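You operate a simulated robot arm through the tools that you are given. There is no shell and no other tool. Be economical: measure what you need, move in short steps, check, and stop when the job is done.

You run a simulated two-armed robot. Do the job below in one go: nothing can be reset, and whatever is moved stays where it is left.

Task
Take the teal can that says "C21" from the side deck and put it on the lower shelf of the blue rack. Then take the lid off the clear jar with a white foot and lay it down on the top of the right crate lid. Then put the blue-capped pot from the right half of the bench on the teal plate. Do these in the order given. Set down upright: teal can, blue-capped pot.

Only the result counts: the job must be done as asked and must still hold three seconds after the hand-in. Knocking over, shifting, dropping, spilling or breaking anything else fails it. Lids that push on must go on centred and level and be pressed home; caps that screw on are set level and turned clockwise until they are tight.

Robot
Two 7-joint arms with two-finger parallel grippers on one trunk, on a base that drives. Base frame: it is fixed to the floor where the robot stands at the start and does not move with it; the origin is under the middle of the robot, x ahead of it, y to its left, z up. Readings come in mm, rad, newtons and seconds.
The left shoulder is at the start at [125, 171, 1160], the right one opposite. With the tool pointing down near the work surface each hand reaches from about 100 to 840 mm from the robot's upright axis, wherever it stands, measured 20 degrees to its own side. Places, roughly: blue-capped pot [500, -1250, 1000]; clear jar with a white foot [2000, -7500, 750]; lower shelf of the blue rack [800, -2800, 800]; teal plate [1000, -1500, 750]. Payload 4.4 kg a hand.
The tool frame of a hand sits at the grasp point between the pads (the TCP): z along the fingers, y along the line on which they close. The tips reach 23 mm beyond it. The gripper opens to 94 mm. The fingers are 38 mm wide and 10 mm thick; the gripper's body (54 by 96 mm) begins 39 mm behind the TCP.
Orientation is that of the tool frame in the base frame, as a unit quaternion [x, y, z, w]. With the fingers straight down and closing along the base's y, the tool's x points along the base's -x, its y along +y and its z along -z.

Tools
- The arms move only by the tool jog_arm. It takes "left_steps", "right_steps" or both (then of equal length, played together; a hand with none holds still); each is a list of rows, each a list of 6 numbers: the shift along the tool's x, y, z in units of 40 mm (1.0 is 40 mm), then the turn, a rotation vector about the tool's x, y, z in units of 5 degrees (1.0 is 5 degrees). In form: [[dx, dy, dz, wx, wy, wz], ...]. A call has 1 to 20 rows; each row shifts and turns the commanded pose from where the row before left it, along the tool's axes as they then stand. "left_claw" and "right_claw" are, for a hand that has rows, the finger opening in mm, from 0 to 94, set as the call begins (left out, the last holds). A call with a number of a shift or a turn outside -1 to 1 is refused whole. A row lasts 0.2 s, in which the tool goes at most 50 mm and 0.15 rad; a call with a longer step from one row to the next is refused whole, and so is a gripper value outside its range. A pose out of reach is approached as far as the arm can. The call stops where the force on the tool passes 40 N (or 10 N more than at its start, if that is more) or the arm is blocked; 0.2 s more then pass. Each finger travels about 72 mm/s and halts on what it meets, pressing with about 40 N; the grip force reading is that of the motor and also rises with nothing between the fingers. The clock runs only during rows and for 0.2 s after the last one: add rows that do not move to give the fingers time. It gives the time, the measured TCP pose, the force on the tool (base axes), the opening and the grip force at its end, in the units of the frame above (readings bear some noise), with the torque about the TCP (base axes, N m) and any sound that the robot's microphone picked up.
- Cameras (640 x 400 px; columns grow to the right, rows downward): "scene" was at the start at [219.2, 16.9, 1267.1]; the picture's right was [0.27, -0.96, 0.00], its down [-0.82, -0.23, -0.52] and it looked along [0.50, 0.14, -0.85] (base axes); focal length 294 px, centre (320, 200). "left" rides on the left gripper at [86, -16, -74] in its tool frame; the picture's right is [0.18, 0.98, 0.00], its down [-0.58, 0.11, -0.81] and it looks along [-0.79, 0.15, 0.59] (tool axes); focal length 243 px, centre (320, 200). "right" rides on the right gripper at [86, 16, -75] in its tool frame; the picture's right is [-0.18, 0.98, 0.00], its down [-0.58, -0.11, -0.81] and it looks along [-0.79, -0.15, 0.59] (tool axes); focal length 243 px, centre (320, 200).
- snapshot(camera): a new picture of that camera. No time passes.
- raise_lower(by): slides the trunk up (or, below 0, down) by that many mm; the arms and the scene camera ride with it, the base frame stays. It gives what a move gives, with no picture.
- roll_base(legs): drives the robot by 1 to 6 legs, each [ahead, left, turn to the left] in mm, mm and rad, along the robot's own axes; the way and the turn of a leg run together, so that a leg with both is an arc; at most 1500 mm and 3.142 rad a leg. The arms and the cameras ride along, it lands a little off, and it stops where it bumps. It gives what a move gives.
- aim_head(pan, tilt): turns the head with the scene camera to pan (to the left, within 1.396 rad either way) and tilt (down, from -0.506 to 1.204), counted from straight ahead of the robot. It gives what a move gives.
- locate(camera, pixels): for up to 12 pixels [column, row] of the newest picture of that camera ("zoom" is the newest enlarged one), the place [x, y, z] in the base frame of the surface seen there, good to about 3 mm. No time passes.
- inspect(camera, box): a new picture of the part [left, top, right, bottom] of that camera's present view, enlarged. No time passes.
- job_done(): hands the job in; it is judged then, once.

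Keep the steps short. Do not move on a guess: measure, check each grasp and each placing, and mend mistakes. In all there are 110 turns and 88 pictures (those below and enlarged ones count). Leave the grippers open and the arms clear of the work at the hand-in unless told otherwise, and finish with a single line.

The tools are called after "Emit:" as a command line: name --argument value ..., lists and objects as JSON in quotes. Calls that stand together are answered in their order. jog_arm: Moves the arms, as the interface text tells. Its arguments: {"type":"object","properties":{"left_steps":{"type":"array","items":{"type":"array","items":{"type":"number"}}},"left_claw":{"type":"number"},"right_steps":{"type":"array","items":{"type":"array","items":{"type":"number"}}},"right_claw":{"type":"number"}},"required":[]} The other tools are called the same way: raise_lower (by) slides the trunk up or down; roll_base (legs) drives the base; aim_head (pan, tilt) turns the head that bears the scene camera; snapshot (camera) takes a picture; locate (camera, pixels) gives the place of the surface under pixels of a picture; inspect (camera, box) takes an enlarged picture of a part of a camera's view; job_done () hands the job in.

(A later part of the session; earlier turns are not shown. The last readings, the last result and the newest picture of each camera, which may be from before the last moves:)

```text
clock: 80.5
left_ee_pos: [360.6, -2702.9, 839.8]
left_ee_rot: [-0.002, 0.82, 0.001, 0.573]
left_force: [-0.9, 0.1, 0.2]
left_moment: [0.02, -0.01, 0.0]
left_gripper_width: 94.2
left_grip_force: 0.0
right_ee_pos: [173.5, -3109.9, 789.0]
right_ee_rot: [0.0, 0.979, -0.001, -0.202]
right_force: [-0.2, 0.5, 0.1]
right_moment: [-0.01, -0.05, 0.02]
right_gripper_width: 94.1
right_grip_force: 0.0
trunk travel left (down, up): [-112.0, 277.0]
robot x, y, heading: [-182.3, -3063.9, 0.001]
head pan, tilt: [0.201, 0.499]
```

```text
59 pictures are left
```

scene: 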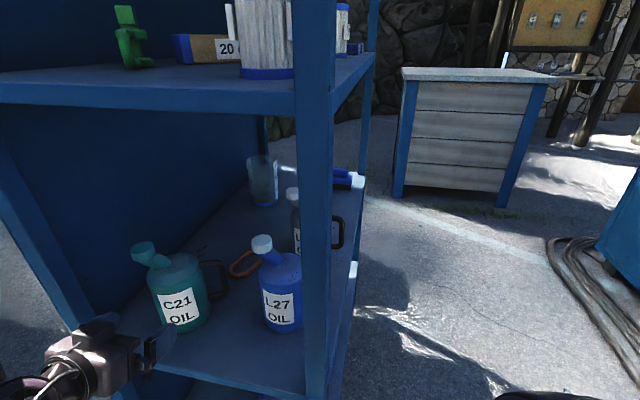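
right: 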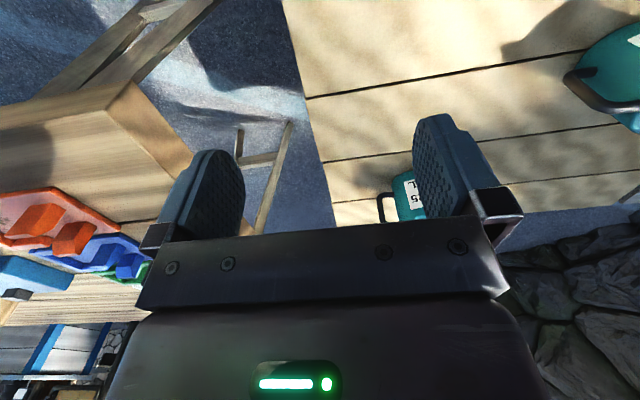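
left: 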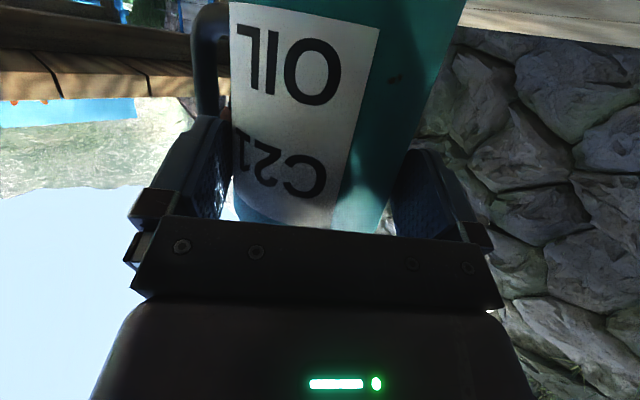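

C21 stands upright on the lower shelf. Now I back away, raise the trunk, and look toward the jar's place (2000, −7500).

Emit:
roll_base --legs '[[-400, 0, 0]]'

Emit:
raise_lower --by 112

Emit:
aim_head --pan -1.1 --tilt 0.25

Emit:
snapshot --camera "scene"

```text
clock: 83.0
left_ee_pos: [-41.2, -2703.6, 839.5]
left_ee_rot: [-0.002, 0.82, 0.001, 0.572]
left_force: [-0.2, 0.4, 0.5]
left_moment: [0.02, 0.05, 0.02]
left_gripper_width: 94.0
left_grip_force: 0.1
right_ee_pos: [-227.3, -3111.4, 789.7]
right_ee_rot: [-0.002, 0.979, -0.002, -0.203]
right_force: [-0.4, 0.6, -0.6]
right_moment: [0.0, -0.03, 0.02]
right_gripper_width: 94.0
right_grip_force: 0.1
trunk travel left (down, up): [-112.0, 277.0]
robot x, y, heading: [-582.9, -3066.3, 0.005]
head pan, tilt: [0.201, 0.499]
```

```text
clock: 84.4
left_ee_pos: [-41.0, -2703.7, 977.6]
left_ee_rot: [-0.003, 0.803, 0.002, 0.595]
left_force: [0.0, 0.0, -0.1]
left_moment: [0.0, -0.02, -0.02]
left_gripper_width: 94.2
left_grip_force: 0.0
right_ee_pos: [-226.9, -3113.5, 900.9]
right_ee_rot: [-0.001, 0.979, -0.001, -0.205]
right_force: [0.4, 0.2, -0.1]
right_moment: [0.04, -0.03, -0.01]
right_gripper_width: 93.9
right_grip_force: 0.0
trunk travel left (down, up): [-224.0, 165.0]
robot x, y, heading: [-585.1, -3066.7, 0.009]
head pan, tilt: [0.201, 0.499]
```

```text
clock: 85.9
left_ee_pos: [-42.4, -2701.6, 979.4]
left_ee_rot: [-0.003, 0.803, 0.002, 0.597]
left_force: [-0.2, -0.4, 0.4]
left_moment: [-0.01, -0.01, 0.04]
left_gripper_width: 94.2
left_grip_force: 0.0
right_ee_pos: [-227.5, -3111.9, 900.9]
right_ee_rot: [-0.002, 0.979, -0.001, -0.203]
right_force: [-0.8, -0.5, 0.4]
right_moment: [-0.03, -0.02, 0.01]
right_gripper_width: 93.9
right_grip_force: 0.0
trunk travel left (down, up): [-224.0, 165.0]
robot x, y, heading: [-582.2, -3066.3, 0.005]
head pan, tilt: [-1.1, 0.25]
```

```text
58 pictures are left
```

scene: 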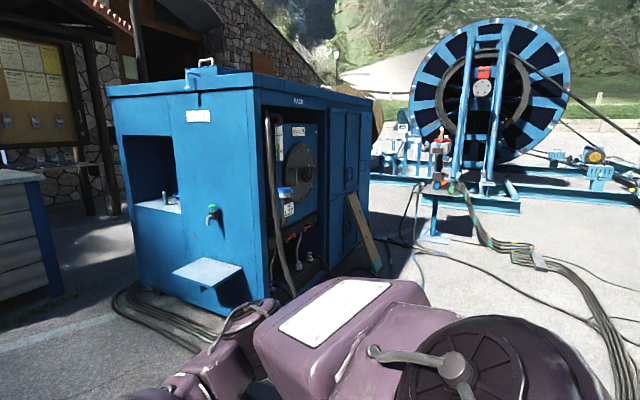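

The jar's direction lies behind the blue cabinet. I measure the cabinet, cables and reel frame.

Emit:
locate --camera "scene" --pixels '[[265, 300], [365, 220], [140, 270], [380, 180], [440, 235], [375, 270], [430, 290], [575, 280], [360, 260], [470, 210], [390, 300], [400, 215]]'

```text
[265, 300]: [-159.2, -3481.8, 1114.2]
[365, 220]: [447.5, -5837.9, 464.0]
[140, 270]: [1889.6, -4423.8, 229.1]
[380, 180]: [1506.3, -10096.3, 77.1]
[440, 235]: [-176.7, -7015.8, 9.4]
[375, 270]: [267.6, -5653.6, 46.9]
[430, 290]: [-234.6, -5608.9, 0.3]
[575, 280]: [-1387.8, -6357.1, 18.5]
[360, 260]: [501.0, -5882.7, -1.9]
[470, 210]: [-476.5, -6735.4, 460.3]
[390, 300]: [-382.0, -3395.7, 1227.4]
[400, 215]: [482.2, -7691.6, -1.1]
```

Cabinet spans about x 450–1900, y −4400…−5850. I turn to face −y and go down the lane at x≈−300, then look.

Emit:
roll_base --legs '[[0, 0, -1.575], [0, 280, 0], [1400, 0, 0]]'

Emit:
aim_head --pan 0.35 --tilt 0.3

Emit:
snapshot --camera "scene"

```text
clock: 99.3
left_ee_pos: [63.5, -4998.5, 978.8]
left_ee_rot: [0.567, 0.569, -0.421, 0.422]
left_force: [0.5, 0.5, 0.2]
left_moment: [0.01, 0.03, 0.0]
left_gripper_width: 93.9
left_grip_force: 0.0
right_ee_pos: [-346.9, -4812.2, 901.8]
right_ee_rot: [0.692, 0.692, 0.144, -0.143]
right_force: [0.8, 0.4, -0.1]
right_moment: [0.01, 0.0, -0.01]
right_gripper_width: 93.8
right_grip_force: 0.1
trunk travel left (down, up): [-224.0, 165.0]
robot x, y, heading: [-298.6, -4457.5, -1.562]
head pan, tilt: [-1.1, 0.25]
```

```text
clock: 100.9
left_ee_pos: [61.7, -4999.1, 978.9]
left_ee_rot: [0.566, 0.57, -0.42, 0.423]
left_force: [-0.2, 0.5, -0.3]
left_moment: [0.03, 0.0, -0.02]
left_gripper_width: 94.1
left_grip_force: 0.1
right_ee_pos: [-346.3, -4813.3, 901.9]
right_ee_rot: [0.691, 0.694, 0.142, -0.144]
right_force: [0.1, 0.3, 0.4]
right_moment: [0.02, 0.0, 0.0]
right_gripper_width: 93.8
right_grip_force: 0.0
trunk travel left (down, up): [-224.0, 165.0]
robot x, y, heading: [-295.6, -4456.6, -1.57]
head pan, tilt: [0.351, 0.3]
```

```text
57 pictures are left
```

scene: 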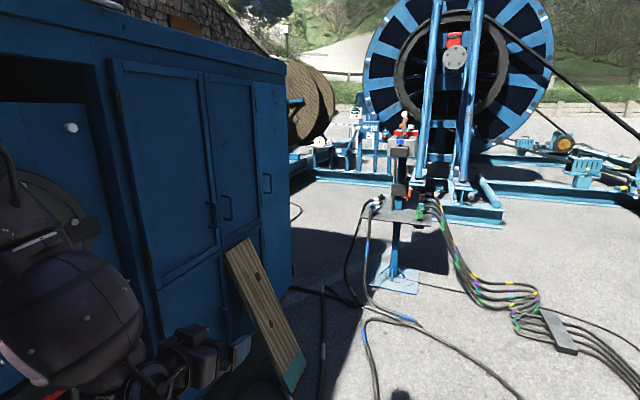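

I measure the passage between the cabinet's far corner and the control stand.

Emit:
locate --camera "scene" --pixels '[[291, 275], [285, 130], [385, 280], [410, 210], [330, 260], [350, 190], [320, 150], [375, 200], [295, 215], [355, 305], [300, 340], [310, 90]]'

```text
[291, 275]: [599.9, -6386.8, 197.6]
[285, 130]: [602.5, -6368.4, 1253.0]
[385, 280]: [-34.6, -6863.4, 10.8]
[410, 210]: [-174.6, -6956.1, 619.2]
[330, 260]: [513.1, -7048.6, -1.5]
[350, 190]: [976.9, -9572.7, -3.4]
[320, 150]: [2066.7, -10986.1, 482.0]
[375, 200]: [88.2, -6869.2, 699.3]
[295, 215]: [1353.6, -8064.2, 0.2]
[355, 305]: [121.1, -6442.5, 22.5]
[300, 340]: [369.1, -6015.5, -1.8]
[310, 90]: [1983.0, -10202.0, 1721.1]
```

The gap between cabinet corner (600, −6380) and stand (88, −6870) is about 700 mm. I go closer and look around the corner before choosing a way.

Emit:
roll_base --legs '[[1000, -80, 0]]'

Emit:
aim_head --pan 0.7 --tilt 0.3

Emit:
snapshot --camera "scene"

Emit:
aim_head --pan 0.1 --tilt 0.45

Emit:
snapshot --camera "scene"

```text
clock: 106.1
left_ee_pos: [-0.7, -5997.6, 978.5]
left_ee_rot: [0.563, 0.572, -0.419, 0.424]
left_force: [0.7, 0.7, -0.1]
left_moment: [0.0, 0.0, 0.01]
left_gripper_width: 94.2
left_grip_force: 0.0
right_ee_pos: [-410.9, -5815.8, 902.0]
right_ee_rot: [0.688, 0.697, 0.142, -0.145]
right_force: [-0.1, 0.2, -0.1]
right_moment: [0.0, -0.02, 0.0]
right_gripper_width: 94.0
right_grip_force: 0.1
trunk travel left (down, up): [-224.0, 165.0]
robot x, y, heading: [-368.6, -5458.2, -1.557]
head pan, tilt: [0.351, 0.3]
```

```text
clock: 106.9
left_ee_pos: [1.2, -5996.7, 979.7]
left_ee_rot: [0.563, 0.573, -0.418, 0.424]
left_force: [0.3, -0.3, 0.6]
left_moment: [0.02, 0.01, 0.0]
left_gripper_width: 94.1
left_grip_force: 0.0
right_ee_pos: [-410.2, -5815.7, 901.4]
right_ee_rot: [0.688, 0.697, 0.142, -0.145]
right_force: [0.2, 0.3, -0.5]
right_moment: [0.0, -0.03, 0.0]
right_gripper_width: 93.9
right_grip_force: 0.1
trunk travel left (down, up): [-224.0, 165.0]
robot x, y, heading: [-370.8, -5456.7, -1.553]
head pan, tilt: [0.7, 0.3]
```

```text
56 pictures are left
```

scene: 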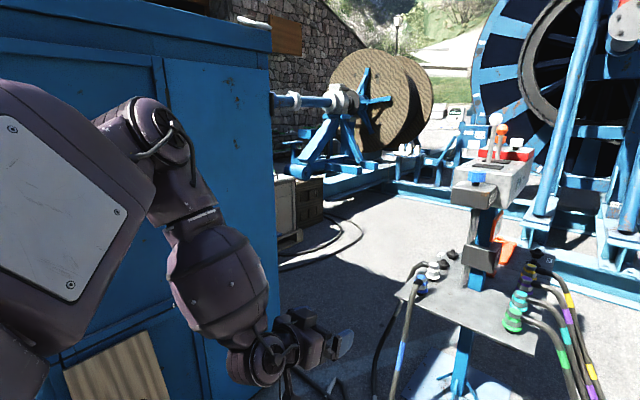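

```text
clock: 107.9
left_ee_pos: [0.5, -5997.4, 980.1]
left_ee_rot: [0.563, 0.571, -0.42, 0.425]
left_force: [0.2, 0.3, 0.2]
left_moment: [0.0, -0.04, 0.04]
left_gripper_width: 94.0
left_grip_force: 0.0
right_ee_pos: [-410.1, -5816.1, 901.2]
right_ee_rot: [0.687, 0.698, 0.142, -0.146]
right_force: [-0.3, -0.8, 0.3]
right_moment: [-0.03, -0.01, 0.0]
right_gripper_width: 94.1
right_grip_force: 0.1
trunk travel left (down, up): [-224.0, 165.0]
robot x, y, heading: [-366.5, -5462.9, -1.559]
head pan, tilt: [0.099, 0.45]
```

```text
55 pictures are left
```

scene: 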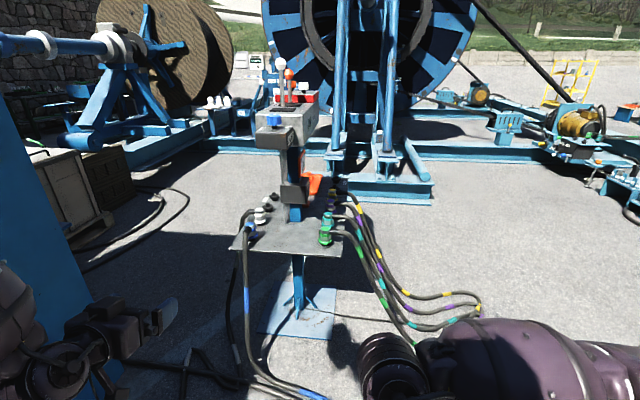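

I see two crates just behind the cabinet at (60,190). I enlarge there and measure the stand, cables and crates.

Emit:
inspect --camera "scene" --box '[0, 90, 240, 260]'

Emit:
locate --camera "scene" --pixels '[[65, 165], [110, 150], [80, 240], [115, 215], [120, 180], [235, 245], [342, 250], [250, 205], [240, 330], [90, 290], [245, 285], [165, 160]]'

```text
2.35 times, centred on (120, 175) of scene
```

zoom: 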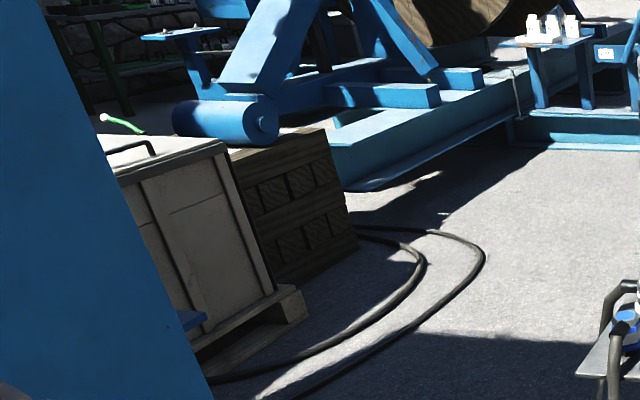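

```text
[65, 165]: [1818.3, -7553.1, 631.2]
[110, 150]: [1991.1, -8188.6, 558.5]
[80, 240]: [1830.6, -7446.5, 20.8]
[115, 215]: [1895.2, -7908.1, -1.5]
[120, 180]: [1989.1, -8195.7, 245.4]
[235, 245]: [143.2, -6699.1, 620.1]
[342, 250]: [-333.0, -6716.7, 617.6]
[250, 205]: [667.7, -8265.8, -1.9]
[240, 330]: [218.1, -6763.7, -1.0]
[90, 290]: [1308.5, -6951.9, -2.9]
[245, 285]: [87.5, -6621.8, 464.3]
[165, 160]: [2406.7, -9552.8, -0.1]
```

The gap left of the stand is only about 550 mm. I check the other way, round the stand's right and behind it.

Emit:
locate --camera "scene" --pixels '[[345, 195], [425, 200], [330, 170], [300, 310], [335, 335], [450, 240], [480, 310], [520, 260], [600, 280], [440, 295], [430, 150], [210, 150]]'

Emit:
aim_head --pan -0.5 --tilt 0.45

Emit:
snapshot --camera "scene"

```text
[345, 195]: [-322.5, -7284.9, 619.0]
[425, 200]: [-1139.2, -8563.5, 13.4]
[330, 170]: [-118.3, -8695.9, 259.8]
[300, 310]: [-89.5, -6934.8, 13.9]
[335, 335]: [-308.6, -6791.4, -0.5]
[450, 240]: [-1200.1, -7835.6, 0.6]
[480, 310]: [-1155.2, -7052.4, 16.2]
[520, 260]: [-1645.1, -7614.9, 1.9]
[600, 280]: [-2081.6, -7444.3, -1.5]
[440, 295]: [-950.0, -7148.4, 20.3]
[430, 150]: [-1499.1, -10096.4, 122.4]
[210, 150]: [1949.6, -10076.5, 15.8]
```

```text
clock: 108.9
left_ee_pos: [-0.4, -5997.6, 979.0]
left_ee_rot: [0.563, 0.573, -0.418, 0.425]
left_force: [0.0, -0.8, -0.1]
left_moment: [0.02, 0.0, -0.02]
left_gripper_width: 94.1
left_grip_force: 0.0
right_ee_pos: [-411.0, -5815.8, 900.8]
right_ee_rot: [0.688, 0.697, 0.142, -0.145]
right_force: [0.5, -0.1, 0.2]
right_moment: [0.0, 0.01, -0.01]
right_gripper_width: 94.2
right_grip_force: 0.0
trunk travel left (down, up): [-224.0, 165.0]
robot x, y, heading: [-364.2, -5457.3, -1.554]
head pan, tilt: [-0.499, 0.45]
```

```text
53 pictures are left
```

scene: 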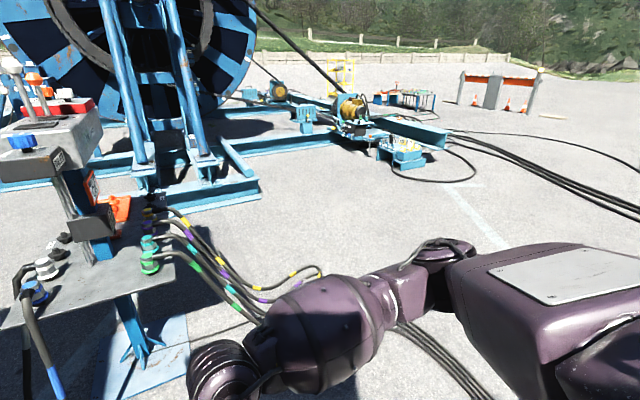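

The way round the right of the stand is wide; only flat floor cables to cross. I strafe to x≈−1250, turn to heading 0, then go to y≈−6700 and check.

Emit:
roll_base --legs '[[0, -890, 0], [0, 0, 1.555], [0, -1250, 0], [0, -1130, 0]]'

Emit:
aim_head --pan 0.1 --tilt 0.35

Emit:
snapshot --camera "scene"

```text
clock: 141.3
left_ee_pos: [-695.9, -7473.0, 979.3]
left_ee_rot: [0.003, 0.803, -0.003, 0.596]
left_force: [0.1, -0.3, -0.2]
left_moment: [0.04, 0.01, -0.01]
left_gripper_width: 94.1
left_grip_force: 0.1
right_ee_pos: [-889.1, -7879.7, 902.0]
right_ee_rot: [0.006, 0.979, 0.0, -0.203]
right_force: [-0.3, 0.4, 0.1]
right_moment: [0.0, 0.0, -0.02]
right_gripper_width: 94.2
right_grip_force: 0.1
trunk travel left (down, up): [-224.0, 165.0]
robot x, y, heading: [-1242.5, -7829.0, -0.011]
head pan, tilt: [-0.499, 0.45]
```

```text
clock: 142.3
left_ee_pos: [-695.3, -7473.6, 980.2]
left_ee_rot: [0.004, 0.803, -0.004, 0.596]
left_force: [0.0, 0.1, -0.1]
left_moment: [-0.01, -0.02, -0.01]
left_gripper_width: 94.2
left_grip_force: 0.1
right_ee_pos: [-888.3, -7879.3, 901.8]
right_ee_rot: [0.007, 0.979, 0.0, -0.203]
right_force: [-0.3, 0.1, -0.2]
right_moment: [0.02, -0.01, -0.02]
right_gripper_width: 94.0
right_grip_force: 0.0
trunk travel left (down, up): [-224.0, 165.0]
robot x, y, heading: [-1244.1, -7825.9, -0.009]
head pan, tilt: [0.099, 0.351]
```

```text
52 pictures are left
```

scene: 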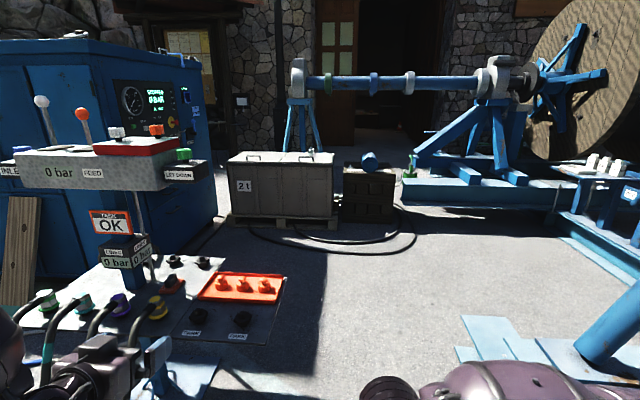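

No bump over the cables. Ahead are the two crates. I measure stand edge, reel feet, crates and anything on them.

Emit:
locate --camera "scene" --pixels '[[283, 280], [262, 342], [465, 322], [460, 355], [230, 210], [335, 215], [395, 215], [300, 157], [370, 165], [409, 165], [590, 200], [545, 355]]'

Emit:
inspect --camera "scene" --box '[200, 100, 440, 260]'

```text
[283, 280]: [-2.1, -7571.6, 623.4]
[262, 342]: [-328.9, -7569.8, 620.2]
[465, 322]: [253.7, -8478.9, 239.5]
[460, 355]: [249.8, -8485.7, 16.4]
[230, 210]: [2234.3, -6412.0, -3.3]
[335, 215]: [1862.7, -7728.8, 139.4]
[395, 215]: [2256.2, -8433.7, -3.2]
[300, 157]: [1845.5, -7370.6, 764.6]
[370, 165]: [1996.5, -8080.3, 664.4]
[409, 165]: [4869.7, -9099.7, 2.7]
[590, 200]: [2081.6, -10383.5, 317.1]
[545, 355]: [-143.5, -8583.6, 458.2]
```

```text
2.50 times, centred on (320, 180) of scene
```

zoom: 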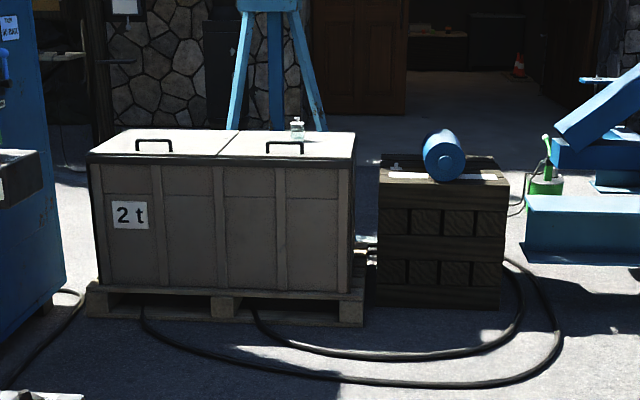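

The jar stands on the right lid of the "2 t" crate. The lane between stand (y −7570) and reel foot (y −8480) is 910 mm wide; I check how far my left arm sticks out.

Emit:
aim_head --pan 0.9 --tilt 0.5

Emit:
snapshot --camera "scene"

Emit:
aim_head --pan -0.9 --tilt 0.5

Emit:
snapshot --camera "scene"

```text
clock: 143.4
left_ee_pos: [-696.2, -7472.6, 977.8]
left_ee_rot: [0.003, 0.803, -0.003, 0.596]
left_force: [-0.5, 0.8, -0.1]
left_moment: [0.02, 0.0, -0.02]
left_gripper_width: 94.2
left_grip_force: 0.1
right_ee_pos: [-888.3, -7878.5, 901.4]
right_ee_rot: [0.006, 0.979, 0.001, -0.204]
right_force: [0.8, -0.4, 0.3]
right_moment: [0.03, 0.0, 0.01]
right_gripper_width: 93.8
right_grip_force: 0.0
trunk travel left (down, up): [-224.0, 165.0]
robot x, y, heading: [-1244.2, -7829.4, -0.012]
head pan, tilt: [0.901, 0.499]
```

```text
50 pictures are left
```

scene: 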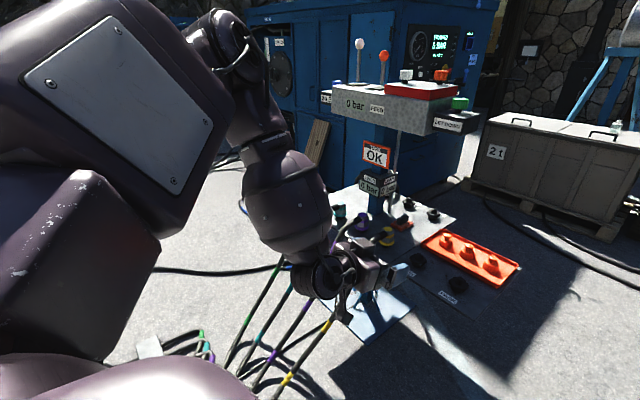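

```text
clock: 145.2
left_ee_pos: [-695.7, -7472.7, 979.4]
left_ee_rot: [0.003, 0.803, -0.003, 0.596]
left_force: [0.0, -0.1, 0.1]
left_moment: [-0.01, 0.03, 0.03]
left_gripper_width: 94.0
left_grip_force: 0.1
right_ee_pos: [-889.2, -7878.5, 900.9]
right_ee_rot: [0.006, 0.979, 0.0, -0.203]
right_force: [-0.3, 0.3, -0.9]
right_moment: [-0.01, -0.01, 0.02]
right_gripper_width: 93.9
right_grip_force: 0.1
trunk travel left (down, up): [-224.0, 165.0]
robot x, y, heading: [-1244.2, -7824.8, -0.01]
head pan, tilt: [-0.901, 0.499]
```

```text
49 pictures are left
```

scene: 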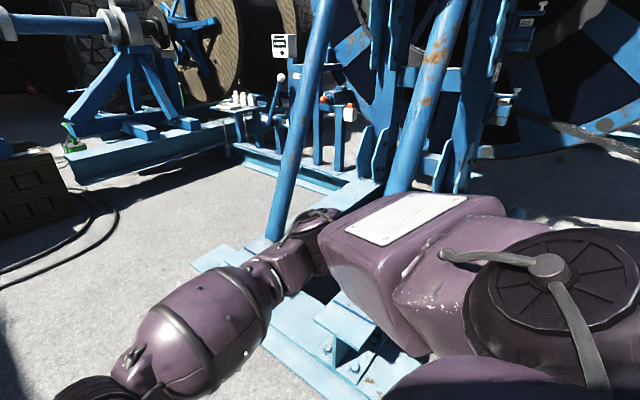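

Emit:
locate --camera "scene" --pixels '[[315, 220], [370, 215], [480, 200], [600, 240], [420, 280], [250, 245], [300, 110], [195, 262], [400, 150], [380, 370], [275, 235], [530, 200]]'

```text
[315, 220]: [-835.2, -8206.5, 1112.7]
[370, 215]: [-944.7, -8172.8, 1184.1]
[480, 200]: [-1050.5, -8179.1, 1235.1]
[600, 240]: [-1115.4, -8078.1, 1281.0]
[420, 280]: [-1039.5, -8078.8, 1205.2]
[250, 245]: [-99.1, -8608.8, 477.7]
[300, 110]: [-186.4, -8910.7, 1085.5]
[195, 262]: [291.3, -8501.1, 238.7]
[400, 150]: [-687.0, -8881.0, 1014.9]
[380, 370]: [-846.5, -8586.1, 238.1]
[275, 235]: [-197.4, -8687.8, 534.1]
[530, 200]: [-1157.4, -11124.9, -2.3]
```

Both arms stay within about 420 mm of the axis; centre the lane at y≈−8030 and drive ahead to x≈1000.

Emit:
roll_base --legs '[[0, -195, 0.01], [1150, 0, 0], [1100, 0, 0]]'

Emit:
aim_head --pan 0.4 --tilt 0.5

Emit:
snapshot --camera "scene"

```text
clock: 158.2
left_ee_pos: [1540.0, -7684.3, 978.8]
left_ee_rot: [0.003, 0.803, -0.003, 0.596]
left_force: [0.5, -0.1, -1.1]
left_moment: [-0.02, 0.01, 0.01]
left_gripper_width: 94.2
left_grip_force: 0.1
right_ee_pos: [1347.5, -8091.6, 901.2]
right_ee_rot: [0.005, 0.979, 0.0, -0.203]
right_force: [-0.2, -0.2, -0.7]
right_moment: [0.0, 0.04, 0.03]
right_gripper_width: 93.8
right_grip_force: 0.0
trunk travel left (down, up): [-224.0, 165.0]
robot x, y, heading: [990.7, -8039.9, -0.012]
head pan, tilt: [-0.901, 0.499]
```

```text
clock: 159.7
left_ee_pos: [1539.9, -7685.7, 979.5]
left_ee_rot: [0.003, 0.803, -0.003, 0.596]
left_force: [0.1, -0.4, -1.2]
left_moment: [0.03, 0.0, 0.01]
left_gripper_width: 94.1
left_grip_force: 0.1
right_ee_pos: [1348.8, -8091.1, 900.7]
right_ee_rot: [0.006, 0.979, 0.001, -0.203]
right_force: [-0.5, -0.8, -0.1]
right_moment: [-0.03, 0.02, -0.03]
right_gripper_width: 94.0
right_grip_force: 0.0
trunk travel left (down, up): [-224.0, 165.0]
robot x, y, heading: [994.6, -8040.0, -0.011]
head pan, tilt: [0.4, 0.499]
```

```text
48 pictures are left
```

scene: 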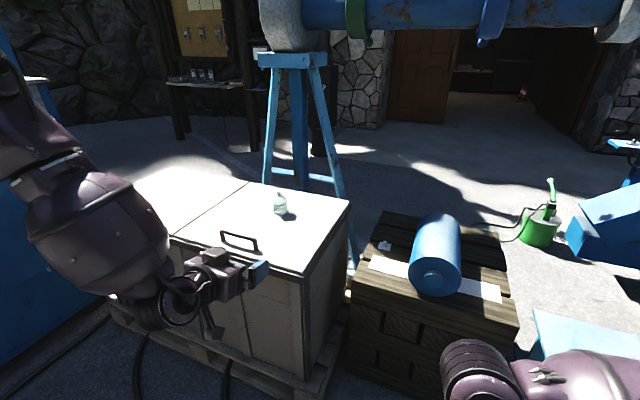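

I enlarge the jar and measure it and the lid surface.

Emit:
inspect --camera "scene" --box '[220, 160, 360, 260]'

Emit:
locate --camera "scene" --pixels '[[280, 200], [280, 193], [280, 208], [245, 180], [347, 200], [180, 235], [305, 270], [240, 235], [250, 210], [310, 230], [295, 195], [450, 15]]'

```text
4.00 times, centred on (290, 210) of scene
```

zoom: 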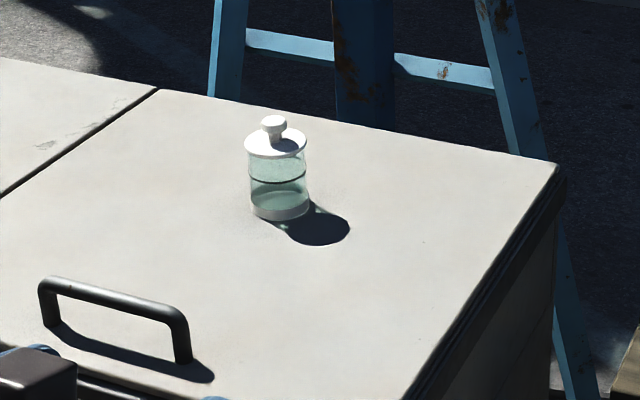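

```text
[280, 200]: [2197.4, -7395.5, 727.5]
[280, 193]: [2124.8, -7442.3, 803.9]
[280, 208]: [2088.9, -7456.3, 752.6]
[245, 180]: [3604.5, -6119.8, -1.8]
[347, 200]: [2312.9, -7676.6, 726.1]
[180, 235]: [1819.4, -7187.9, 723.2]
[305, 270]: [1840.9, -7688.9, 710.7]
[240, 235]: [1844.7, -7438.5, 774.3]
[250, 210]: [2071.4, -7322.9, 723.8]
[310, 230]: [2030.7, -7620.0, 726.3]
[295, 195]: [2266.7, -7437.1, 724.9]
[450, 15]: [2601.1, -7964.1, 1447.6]
```

Jar at about (2110, −7452), lid top near z 800, crate top z 725, crate front x≈1830. I drive to about (1450, −7250) facing it so the right hand can reach.

Emit:
roll_base --legs '[[0, 790, 0.011], [440, 0, 0]]'

Emit:
aim_head --pan -0.2 --tilt 0.7

Emit:
snapshot --camera "scene"

```text
clock: 169.2
left_ee_pos: [1967.6, -6885.2, 979.1]
left_ee_rot: [-0.004, 0.803, 0.002, 0.596]
left_force: [0.8, 0.0, 0.7]
left_moment: [-0.03, 0.0, 0.01]
left_gripper_width: 93.8
left_grip_force: 0.0
right_ee_pos: [1783.7, -7292.8, 901.6]
right_ee_rot: [-0.004, 0.979, -0.002, -0.203]
right_force: [-0.9, 0.3, 0.6]
right_moment: [-0.03, 0.02, -0.01]
right_gripper_width: 94.1
right_grip_force: 0.1
trunk travel left (down, up): [-224.0, 165.0]
robot x, y, heading: [1427.6, -7249.2, 0.009]
head pan, tilt: [0.4, 0.499]
```

```text
clock: 170.2
left_ee_pos: [1967.7, -6882.9, 978.8]
left_ee_rot: [-0.004, 0.802, 0.003, 0.597]
left_force: [-0.1, 0.9, -0.2]
left_moment: [-0.02, 0.0, 0.0]
left_gripper_width: 93.9
left_grip_force: 0.1
right_ee_pos: [1782.3, -7293.1, 902.3]
right_ee_rot: [-0.003, 0.979, -0.002, -0.203]
right_force: [0.6, 0.4, -0.4]
right_moment: [-0.02, 0.01, -0.05]
right_gripper_width: 94.2
right_grip_force: 0.1
trunk travel left (down, up): [-224.0, 165.0]
robot x, y, heading: [1426.6, -7249.3, 0.008]
head pan, tilt: [-0.201, 0.7]
```

```text
46 pictures are left
```

scene: 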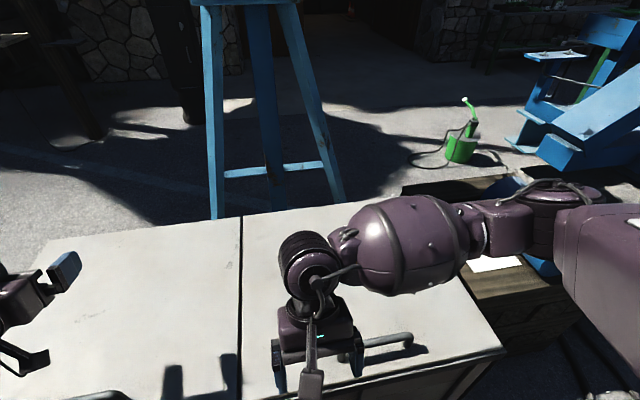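

The right forearm hides the jar. I straighten the right hand to vertical, raise it a bit and bring it over the jar at z≈960.

Emit:
jog_arm --right_steps '[[0, 0, 0, 0, -0.94, 0], [0, 0, 0, 0, -0.94, 0], [0, 0, 0, 0, -0.94, 0], [0, 0, 0, 0, -0.94, 0], [0, 0, 0, 0, -0.94, 0], [-0.2, 0, -0.75, 0, 0, 0], [-0.2, 0, -0.75, 0, 0, 0], [-0.87, -0.44, 0, 0, 0, 0], [-0.87, -0.44, 0, 0, 0, 0], [-0.87, -0.44, 0, 0, 0, 0], [-0.87, -0.44, 0, 0, 0, 0], [-0.87, -0.44, 0, 0, 0, 0], [-0.87, -0.44, 0, 0, 0, 0], [-0.87, -0.44, 0, 0, 0, 0], [-0.87, -0.44, 0, 0, 0, 0], [-0.87, -0.44, 0, 0, 0, 0], [0, 0, 0, 0, 0, 0]]' --right_claw 94

Emit:
snapshot --camera "right"

Emit:
snapshot --camera "scene"

```text
clock: 173.8
left_ee_pos: [1966.3, -6883.5, 979.9]
left_ee_rot: [-0.005, 0.803, 0.003, 0.596]
left_force: [0.3, 0.9, 0.6]
left_moment: [-0.01, -0.03, -0.01]
left_gripper_width: 93.8
left_grip_force: 0.0
right_ee_pos: [2113.3, -7448.9, 963.1]
right_ee_rot: [-0.004, 1.0, -0.001, 0.001]
right_force: [-0.3, -0.3, 0.3]
right_moment: [0.02, -0.02, -0.02]
right_gripper_width: 94.0
right_grip_force: 0.0
trunk travel left (down, up): [-224.0, 165.0]
robot x, y, heading: [1428.3, -7250.6, 0.012]
head pan, tilt: [-0.201, 0.7]
```

```text
45 pictures are left
```

right: 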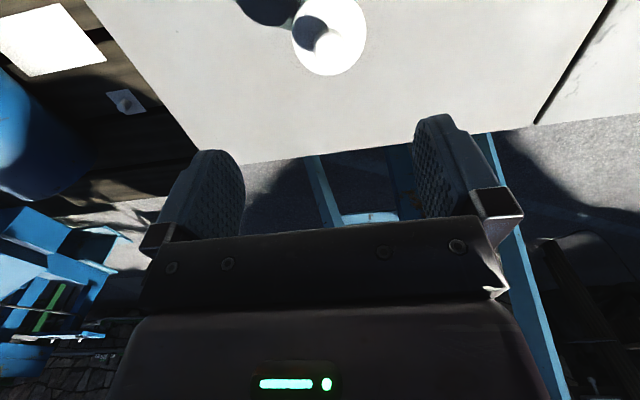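

```text
44 pictures are left
```

scene: 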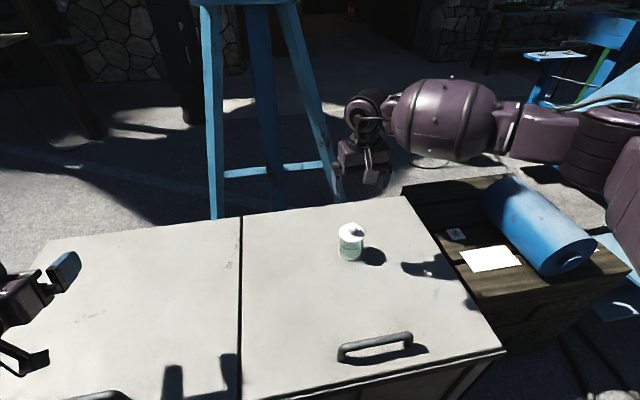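

Now the jar is plainly in view at (351,240). I enlarge and locate the knob and lid from both cameras.

Emit:
inspect --camera "scene" --box '[320, 210, 390, 270]'

Emit:
locate --camera "scene" --pixels '[[353, 226], [353, 229], [351, 233], [345, 230], [357, 230], [340, 233], [362, 233], [351, 238], [351, 250], [351, 257], [341, 248], [360, 248]]'

Emit:
locate --camera "right" --pixels '[[310, 32], [300, 40], [320, 35], [330, 70], [362, 30], [345, 30], [295, 50], [345, 65]]'

```text
6.67 times, centred on (355, 240) of scene
```

zoom: 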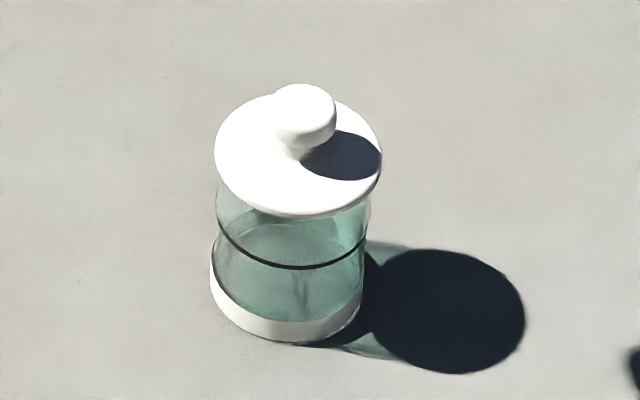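

```text
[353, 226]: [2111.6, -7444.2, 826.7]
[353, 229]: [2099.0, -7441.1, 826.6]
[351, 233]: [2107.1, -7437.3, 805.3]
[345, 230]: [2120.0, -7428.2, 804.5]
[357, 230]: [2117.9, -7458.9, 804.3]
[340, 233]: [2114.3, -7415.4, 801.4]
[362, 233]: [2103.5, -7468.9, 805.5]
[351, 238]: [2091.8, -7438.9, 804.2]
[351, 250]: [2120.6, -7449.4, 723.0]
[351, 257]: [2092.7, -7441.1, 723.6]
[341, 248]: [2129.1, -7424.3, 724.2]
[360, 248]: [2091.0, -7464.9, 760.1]
```

```text
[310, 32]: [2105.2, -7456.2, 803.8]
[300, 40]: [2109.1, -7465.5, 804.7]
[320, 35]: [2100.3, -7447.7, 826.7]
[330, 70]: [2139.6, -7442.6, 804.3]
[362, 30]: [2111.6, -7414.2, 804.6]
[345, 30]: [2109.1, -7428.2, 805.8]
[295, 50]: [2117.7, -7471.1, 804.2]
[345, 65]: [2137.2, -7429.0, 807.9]
```

Lid centre (2109, −7443), lid plate z 805, knob about 22 mm wide up to z 827. I lower the right hand over the knob with fingers half open to TCP z 845.

Emit:
jog_arm --right_steps '[[0.1, 0.15, 0.74, 0, 0, 0], [0, 0, 0.74, 0, 0, 0], [0, 0, 0.74, 0, 0, 0], [0, 0, 0.73, 0, 0, 0], [0, 0, 0, 0, 0, 0]]' --right_claw 60

Emit:
inspect --camera "scene" --box '[290, 160, 420, 280]'

Emit:
snapshot --camera "right"

```text
clock: 175.0
left_ee_pos: [1967.9, -6883.5, 980.5]
left_ee_rot: [-0.004, 0.803, 0.002, 0.596]
left_force: [0.0, 0.3, -0.1]
left_moment: [0.01, -0.01, 0.0]
left_gripper_width: 94.1
left_grip_force: 0.1
right_ee_pos: [2111.1, -7444.5, 844.3]
right_ee_rot: [-0.005, 1.0, -0.001, 0.001]
right_force: [0.6, 0.5, -0.1]
right_moment: [0.01, -0.03, -0.01]
right_gripper_width: 60.1
right_grip_force: 0.1
trunk travel left (down, up): [-224.0, 165.0]
robot x, y, heading: [1425.7, -7249.1, 0.01]
head pan, tilt: [-0.201, 0.7]
```

```text
3.33 times, centred on (355, 220) of scene
```

zoom: 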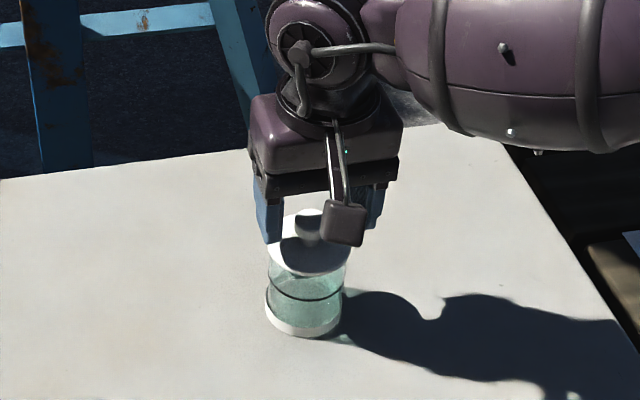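

```text
41 pictures are left
```

right: 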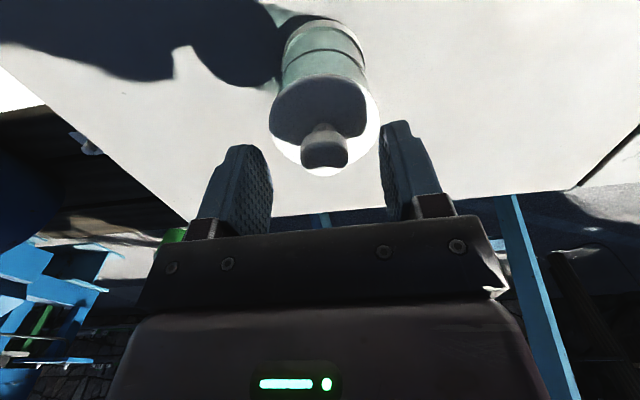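

The knob sits midway between the fingers. I check its x, then lower 13 mm and close.

Emit:
locate --camera "right" --pixels '[[325, 140], [325, 150], [325, 163], [308, 150], [342, 150], [325, 173]]'

Emit:
jog_arm --right_steps '[[0, 0, 0.16, 0, 0, 0], [0, 0, 0.16, 0, 0, 0], [0, 0, 0, 0, 0, 0]]'

```text
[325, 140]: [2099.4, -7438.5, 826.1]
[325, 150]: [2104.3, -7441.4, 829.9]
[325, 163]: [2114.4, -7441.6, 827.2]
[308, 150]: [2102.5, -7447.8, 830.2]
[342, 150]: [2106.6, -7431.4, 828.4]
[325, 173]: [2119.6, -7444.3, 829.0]
```

```text
clock: 175.8
left_ee_pos: [1967.5, -6884.0, 978.7]
left_ee_rot: [-0.004, 0.802, 0.003, 0.597]
left_force: [-0.1, -0.5, 0.6]
left_moment: [0.06, -0.02, 0.01]
left_gripper_width: 94.0
left_grip_force: 0.1
right_ee_pos: [2111.7, -7444.2, 831.4]
right_ee_rot: [-0.005, 1.0, -0.001, 0.0]
right_force: [0.4, -0.2, 0.2]
right_moment: [0.0, 0.01, 0.03]
right_gripper_width: 60.1
right_grip_force: 0.0
trunk travel left (down, up): [-224.0, 165.0]
robot x, y, heading: [1424.5, -7248.6, 0.01]
head pan, tilt: [-0.201, 0.7]
```

Knob centre reads y≈−7441; I shift 2 mm and close gently in stages.

Emit:
jog_arm --right_steps '[[0.07, 0.055, 0, 0, 0, 0], [0, 0, 0, 0, 0, 0]]' --right_claw 32

Emit:
snapshot --camera "right"

```text
clock: 176.4
left_ee_pos: [1966.5, -6883.6, 978.8]
left_ee_rot: [-0.004, 0.803, 0.002, 0.596]
left_force: [0.7, -0.7, -0.2]
left_moment: [0.02, 0.01, -0.01]
left_gripper_width: 94.4
left_grip_force: 0.1
right_ee_pos: [2106.8, -7441.8, 831.9]
right_ee_rot: [-0.004, 1.0, -0.001, 0.001]
right_force: [0.7, -0.5, 0.5]
right_moment: [0.03, -0.02, 0.0]
right_gripper_width: 32.0
right_grip_force: 0.0
trunk travel left (down, up): [-224.0, 165.0]
robot x, y, heading: [1423.7, -7246.0, 0.008]
head pan, tilt: [-0.201, 0.7]
```

```text
40 pictures are left
```

right: 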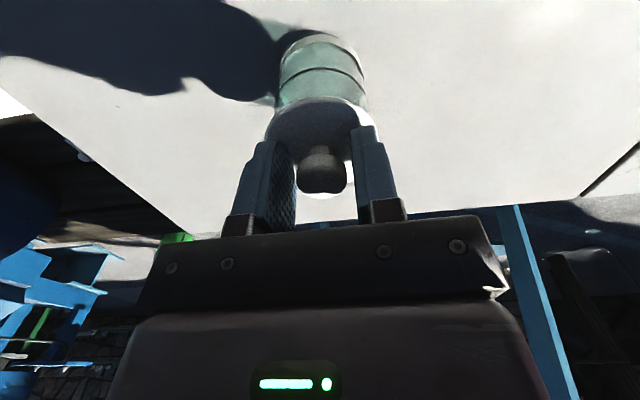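

Knob evenly flanked. I close on it.

Emit:
jog_arm --right_steps '[[0, 0, 0, 0, 0, 0], [0, 0, 0, 0, 0, 0], [0, 0, 0, 0, 0, 0]]' --right_claw 0

Emit:
jog_arm --right_steps '[[0, 0, -0.1, 0, 0, 0], [0, 0, 0, 0, 0, 0]]'

Emit:
inspect --camera "scene" --box '[290, 160, 420, 280]'

```text
clock: 177.2
left_ee_pos: [1967.0, -6883.2, 979.4]
left_ee_rot: [-0.003, 0.803, 0.002, 0.596]
left_force: [0.6, 0.1, 0.5]
left_moment: [0.04, -0.01, -0.02]
left_gripper_width: 94.0
left_grip_force: 0.1
right_ee_pos: [2106.7, -7441.2, 831.8]
right_ee_rot: [-0.004, 1.0, -0.001, 0.0]
right_force: [0.7, -0.4, 1.3]
right_moment: [0.02, 0.0, -0.01]
right_gripper_width: 23.6
right_grip_force: 40.5
trunk travel left (down, up): [-224.0, 165.0]
robot x, y, heading: [1424.1, -7248.2, 0.007]
head pan, tilt: [-0.201, 0.7]
heard: snap
```

```text
clock: 177.8
left_ee_pos: [1967.2, -6883.8, 979.3]
left_ee_rot: [-0.003, 0.803, 0.002, 0.596]
left_force: [-0.3, 0.6, -0.1]
left_moment: [0.01, 0.0, -0.01]
left_gripper_width: 93.8
left_grip_force: 0.1
right_ee_pos: [2108.0, -7441.2, 834.9]
right_ee_rot: [-0.004, 1.0, -0.001, 0.001]
right_force: [0.2, 0.8, -0.2]
right_moment: [0.0, 0.02, 0.01]
right_gripper_width: 23.8
right_grip_force: 40.1
trunk travel left (down, up): [-224.0, 165.0]
robot x, y, heading: [1429.4, -7247.4, 0.009]
head pan, tilt: [-0.201, 0.7]
```

```text
3.33 times, centred on (355, 220) of scene
```

zoom: 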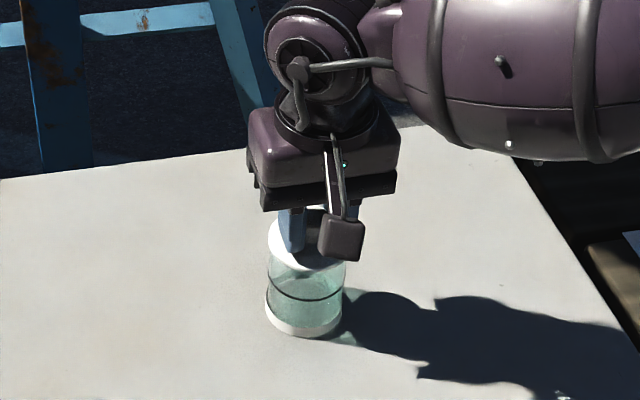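

A snap was heard as the fingers closed, with no force left at 3 mm lift. I raise another 20 mm slowly and look.

Emit:
jog_arm --right_steps '[[0, 0, -0.25, 0, 0, 0], [0, 0, -0.25, 0, 0, 0], [0, 0, 0, 0, 0, 0]]'

Emit:
inspect --camera "scene" --box '[290, 160, 420, 280]'

Emit:
snapshot --camera "right"

```text
clock: 178.6
left_ee_pos: [1967.5, -6883.7, 978.0]
left_ee_rot: [-0.004, 0.803, 0.002, 0.596]
left_force: [-0.3, -0.2, 0.1]
left_moment: [-0.02, 0.03, -0.01]
left_gripper_width: 93.9
left_grip_force: 0.1
right_ee_pos: [2105.8, -7440.9, 854.8]
right_ee_rot: [-0.003, 1.0, 0.0, 0.001]
right_force: [0.2, -0.2, -0.5]
right_moment: [0.02, 0.0, -0.01]
right_gripper_width: 23.5
right_grip_force: 40.1
trunk travel left (down, up): [-224.0, 165.0]
robot x, y, heading: [1426.9, -7250.4, 0.009]
head pan, tilt: [-0.201, 0.7]
```

```text
3.33 times, centred on (355, 220) of scene
```

zoom: 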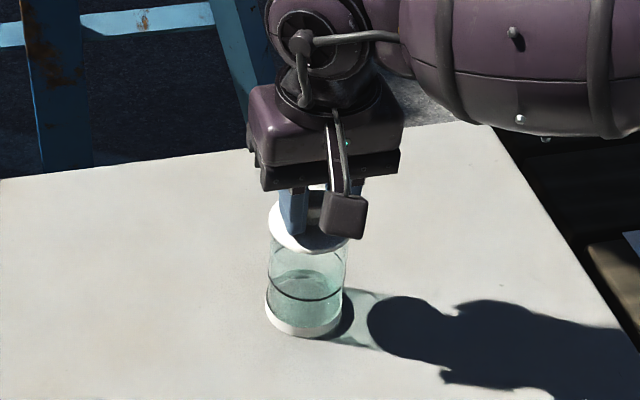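

```text
37 pictures are left
```

right: 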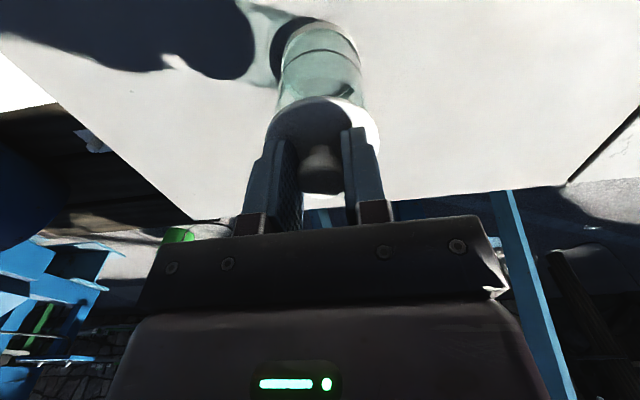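

The lid is off and the jar stands unmoved. I lift 60 mm, carry it 130 mm to the right over the same lid, and lower to z≈785.

Emit:
jog_arm --right_steps '[[0, 0, -0.75, 0, 0, 0], [0, 0, -0.75, 0, 0, 0], [0.275, -0.8, 0, 0, 0, 0], [0.275, -0.8, 0, 0, 0, 0], [0.275, -0.8, 0, 0, 0, 0], [0.275, -0.8, 0, 0, 0, 0], [0, 0, 0.8, 0, 0, 0], [0, 0, 0.8, 0, 0, 0], [0, 0, 0.8, 0, 0, 0], [0, 0, 0.8, 0, 0, 0], [0, 0, 0, 0, 0, 0]]'

Emit:
inspect --camera "scene" --box '[310, 190, 450, 300]'

```text
clock: 181.0
left_ee_pos: [1967.4, -6883.9, 979.7]
left_ee_rot: [-0.004, 0.803, 0.002, 0.596]
left_force: [0.2, 0.3, -0.2]
left_moment: [0.03, -0.01, -0.01]
left_gripper_width: 94.0
left_grip_force: 0.1
right_ee_pos: [2063.2, -7569.2, 787.1]
right_ee_rot: [-0.004, 1.0, -0.001, 0.002]
right_force: [0.4, 0.2, 0.2]
right_moment: [0.03, 0.01, -0.02]
right_gripper_width: 23.7
right_grip_force: 40.3
trunk travel left (down, up): [-224.0, 165.0]
robot x, y, heading: [1426.3, -7245.1, 0.01]
head pan, tilt: [-0.201, 0.7]
```

```text
3.64 times, centred on (380, 245) of scene
```

zoom: 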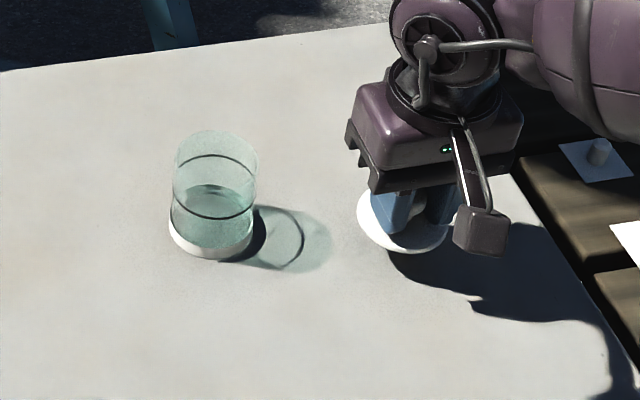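

I lower a further 18 mm in 3 mm rows.

Emit:
jog_arm --right_steps '[[0, 0, 0.075, 0, 0, 0], [0, 0, 0.075, 0, 0, 0], [0, 0, 0.075, 0, 0, 0], [0, 0, 0.075, 0, 0, 0], [0, 0, 0.075, 0, 0, 0], [0, 0, 0, 0, 0, 0]]'

Emit:
jog_arm --right_steps '[[0, 0, 0.05, 0, 0, 0], [0, 0, 0.05, 0, 0, 0], [0, 0, 0, 0, 0, 0]]'

```text
clock: 182.4
left_ee_pos: [1968.3, -6883.1, 979.7]
left_ee_rot: [-0.004, 0.803, 0.002, 0.596]
left_force: [-0.1, -0.5, -0.2]
left_moment: [0.01, 0.02, 0.02]
left_gripper_width: 93.8
left_grip_force: 0.1
right_ee_pos: [2063.9, -7568.4, 773.5]
right_ee_rot: [-0.005, 1.0, -0.001, 0.001]
right_force: [-0.6, -0.2, 0.2]
right_moment: [0.0, 0.0, 0.04]
right_gripper_width: 23.6
right_grip_force: 40.7
trunk travel left (down, up): [-224.0, 165.0]
robot x, y, heading: [1425.9, -7253.5, 0.011]
head pan, tilt: [-0.201, 0.7]
```

```text
clock: 183.2
left_ee_pos: [1967.6, -6883.2, 977.8]
left_ee_rot: [-0.004, 0.802, 0.003, 0.597]
left_force: [0.3, 0.2, -0.6]
left_moment: [-0.01, -0.02, -0.02]
left_gripper_width: 93.9
left_grip_force: 0.2
right_ee_pos: [2063.2, -7568.7, 768.5]
right_ee_rot: [-0.004, 1.0, -0.001, 0.001]
right_force: [0.5, -0.5, -0.7]
right_moment: [-0.01, 0.03, 0.01]
right_gripper_width: 23.5
right_grip_force: 40.0
trunk travel left (down, up): [-224.0, 165.0]
robot x, y, heading: [1426.4, -7250.0, 0.011]
head pan, tilt: [-0.201, 0.7]
```

No contact yet at 768.5. I continue in 2 mm rows.

Emit:
jog_arm --right_steps '[[0, 0, 0.05, 0, 0, 0], [0, 0, 0.05, 0, 0, 0], [0, 0, 0, 0, 0, 0]]'

Emit:
jog_arm --right_steps '[[0, 0, 0.05, 0, 0, 0], [0, 0, 0.05, 0, 0, 0], [0, 0, 0, 0, 0, 0]]'

Emit:
inspect --camera "scene" --box '[340, 190, 450, 280]'

```text
clock: 184.0
left_ee_pos: [1967.8, -6883.2, 979.0]
left_ee_rot: [-0.004, 0.803, 0.002, 0.597]
left_force: [0.3, 0.0, 0.7]
left_moment: [0.0, -0.01, 0.0]
left_gripper_width: 94.0
left_grip_force: 0.0
right_ee_pos: [2062.7, -7568.5, 764.1]
right_ee_rot: [-0.005, 1.0, 0.0, 0.001]
right_force: [-0.4, -0.1, -0.8]
right_moment: [-0.01, -0.03, 0.0]
right_gripper_width: 23.5
right_grip_force: 39.4
trunk travel left (down, up): [-224.0, 165.0]
robot x, y, heading: [1425.9, -7250.6, 0.009]
head pan, tilt: [-0.201, 0.7]
```

```text
clock: 184.8
left_ee_pos: [1967.2, -6883.7, 978.3]
left_ee_rot: [-0.004, 0.803, 0.002, 0.596]
left_force: [-0.3, 0.5, 0.8]
left_moment: [0.02, 0.02, -0.01]
left_gripper_width: 93.7
left_grip_force: 0.1
right_ee_pos: [2063.1, -7569.9, 760.9]
right_ee_rot: [-0.004, 1.0, -0.001, 0.0]
right_force: [-0.4, -0.4, -1.0]
right_moment: [0.01, -0.01, -0.01]
right_gripper_width: 23.0
right_grip_force: 39.6
trunk travel left (down, up): [-224.0, 165.0]
robot x, y, heading: [1428.5, -7252.7, 0.01]
head pan, tilt: [-0.201, 0.7]
```

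```text
4.44 times, centred on (395, 235) of scene
```

zoom: 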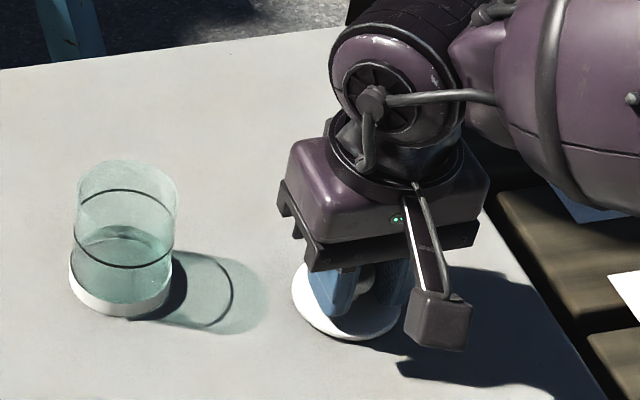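

Lid is still about 5 mm above. Continue by single small moves until the force rises.

Emit:
jog_arm --right_steps '[[0, 0, 0.04, 0, 0, 0], [0, 0, 0.04, 0, 0, 0], [0, 0, 0, 0, 0, 0]]'

Emit:
jog_arm --right_steps '[[0, 0, 0.04, 0, 0, 0], [0, 0, 0, 0, 0, 0]]'

```text
clock: 185.6
left_ee_pos: [1968.0, -6883.5, 979.6]
left_ee_rot: [-0.005, 0.802, 0.003, 0.597]
left_force: [-0.9, -0.2, 0.7]
left_moment: [0.0, 0.0, -0.05]
left_gripper_width: 94.2
left_grip_force: 0.0
right_ee_pos: [2063.0, -7568.9, 759.0]
right_ee_rot: [-0.004, 1.0, -0.001, 0.003]
right_force: [-1.7, -1.7, 10.5]
right_moment: [-0.04, 0.04, -0.05]
right_gripper_width: 23.3
right_grip_force: 39.6
trunk travel left (down, up): [-224.0, 165.0]
robot x, y, heading: [1425.4, -7252.2, 0.01]
head pan, tilt: [-0.201, 0.7]
```

```text
clock: 186.2
left_ee_pos: [1966.3, -6882.3, 979.6]
left_ee_rot: [-0.004, 0.803, 0.002, 0.596]
left_force: [-0.1, 0.3, -0.1]
left_moment: [-0.01, 0.01, 0.02]
left_gripper_width: 93.9
left_grip_force: 0.2
right_ee_pos: [2064.8, -7568.8, 758.4]
right_ee_rot: [-0.004, 1.0, -0.001, 0.004]
right_force: [-1.9, -2.6, 22.3]
right_moment: [-0.04, 0.05, -0.01]
right_gripper_width: 23.5
right_grip_force: 40.1
trunk travel left (down, up): [-224.0, 165.0]
robot x, y, heading: [1426.2, -7247.0, 0.008]
head pan, tilt: [-0.201, 0.7]
```

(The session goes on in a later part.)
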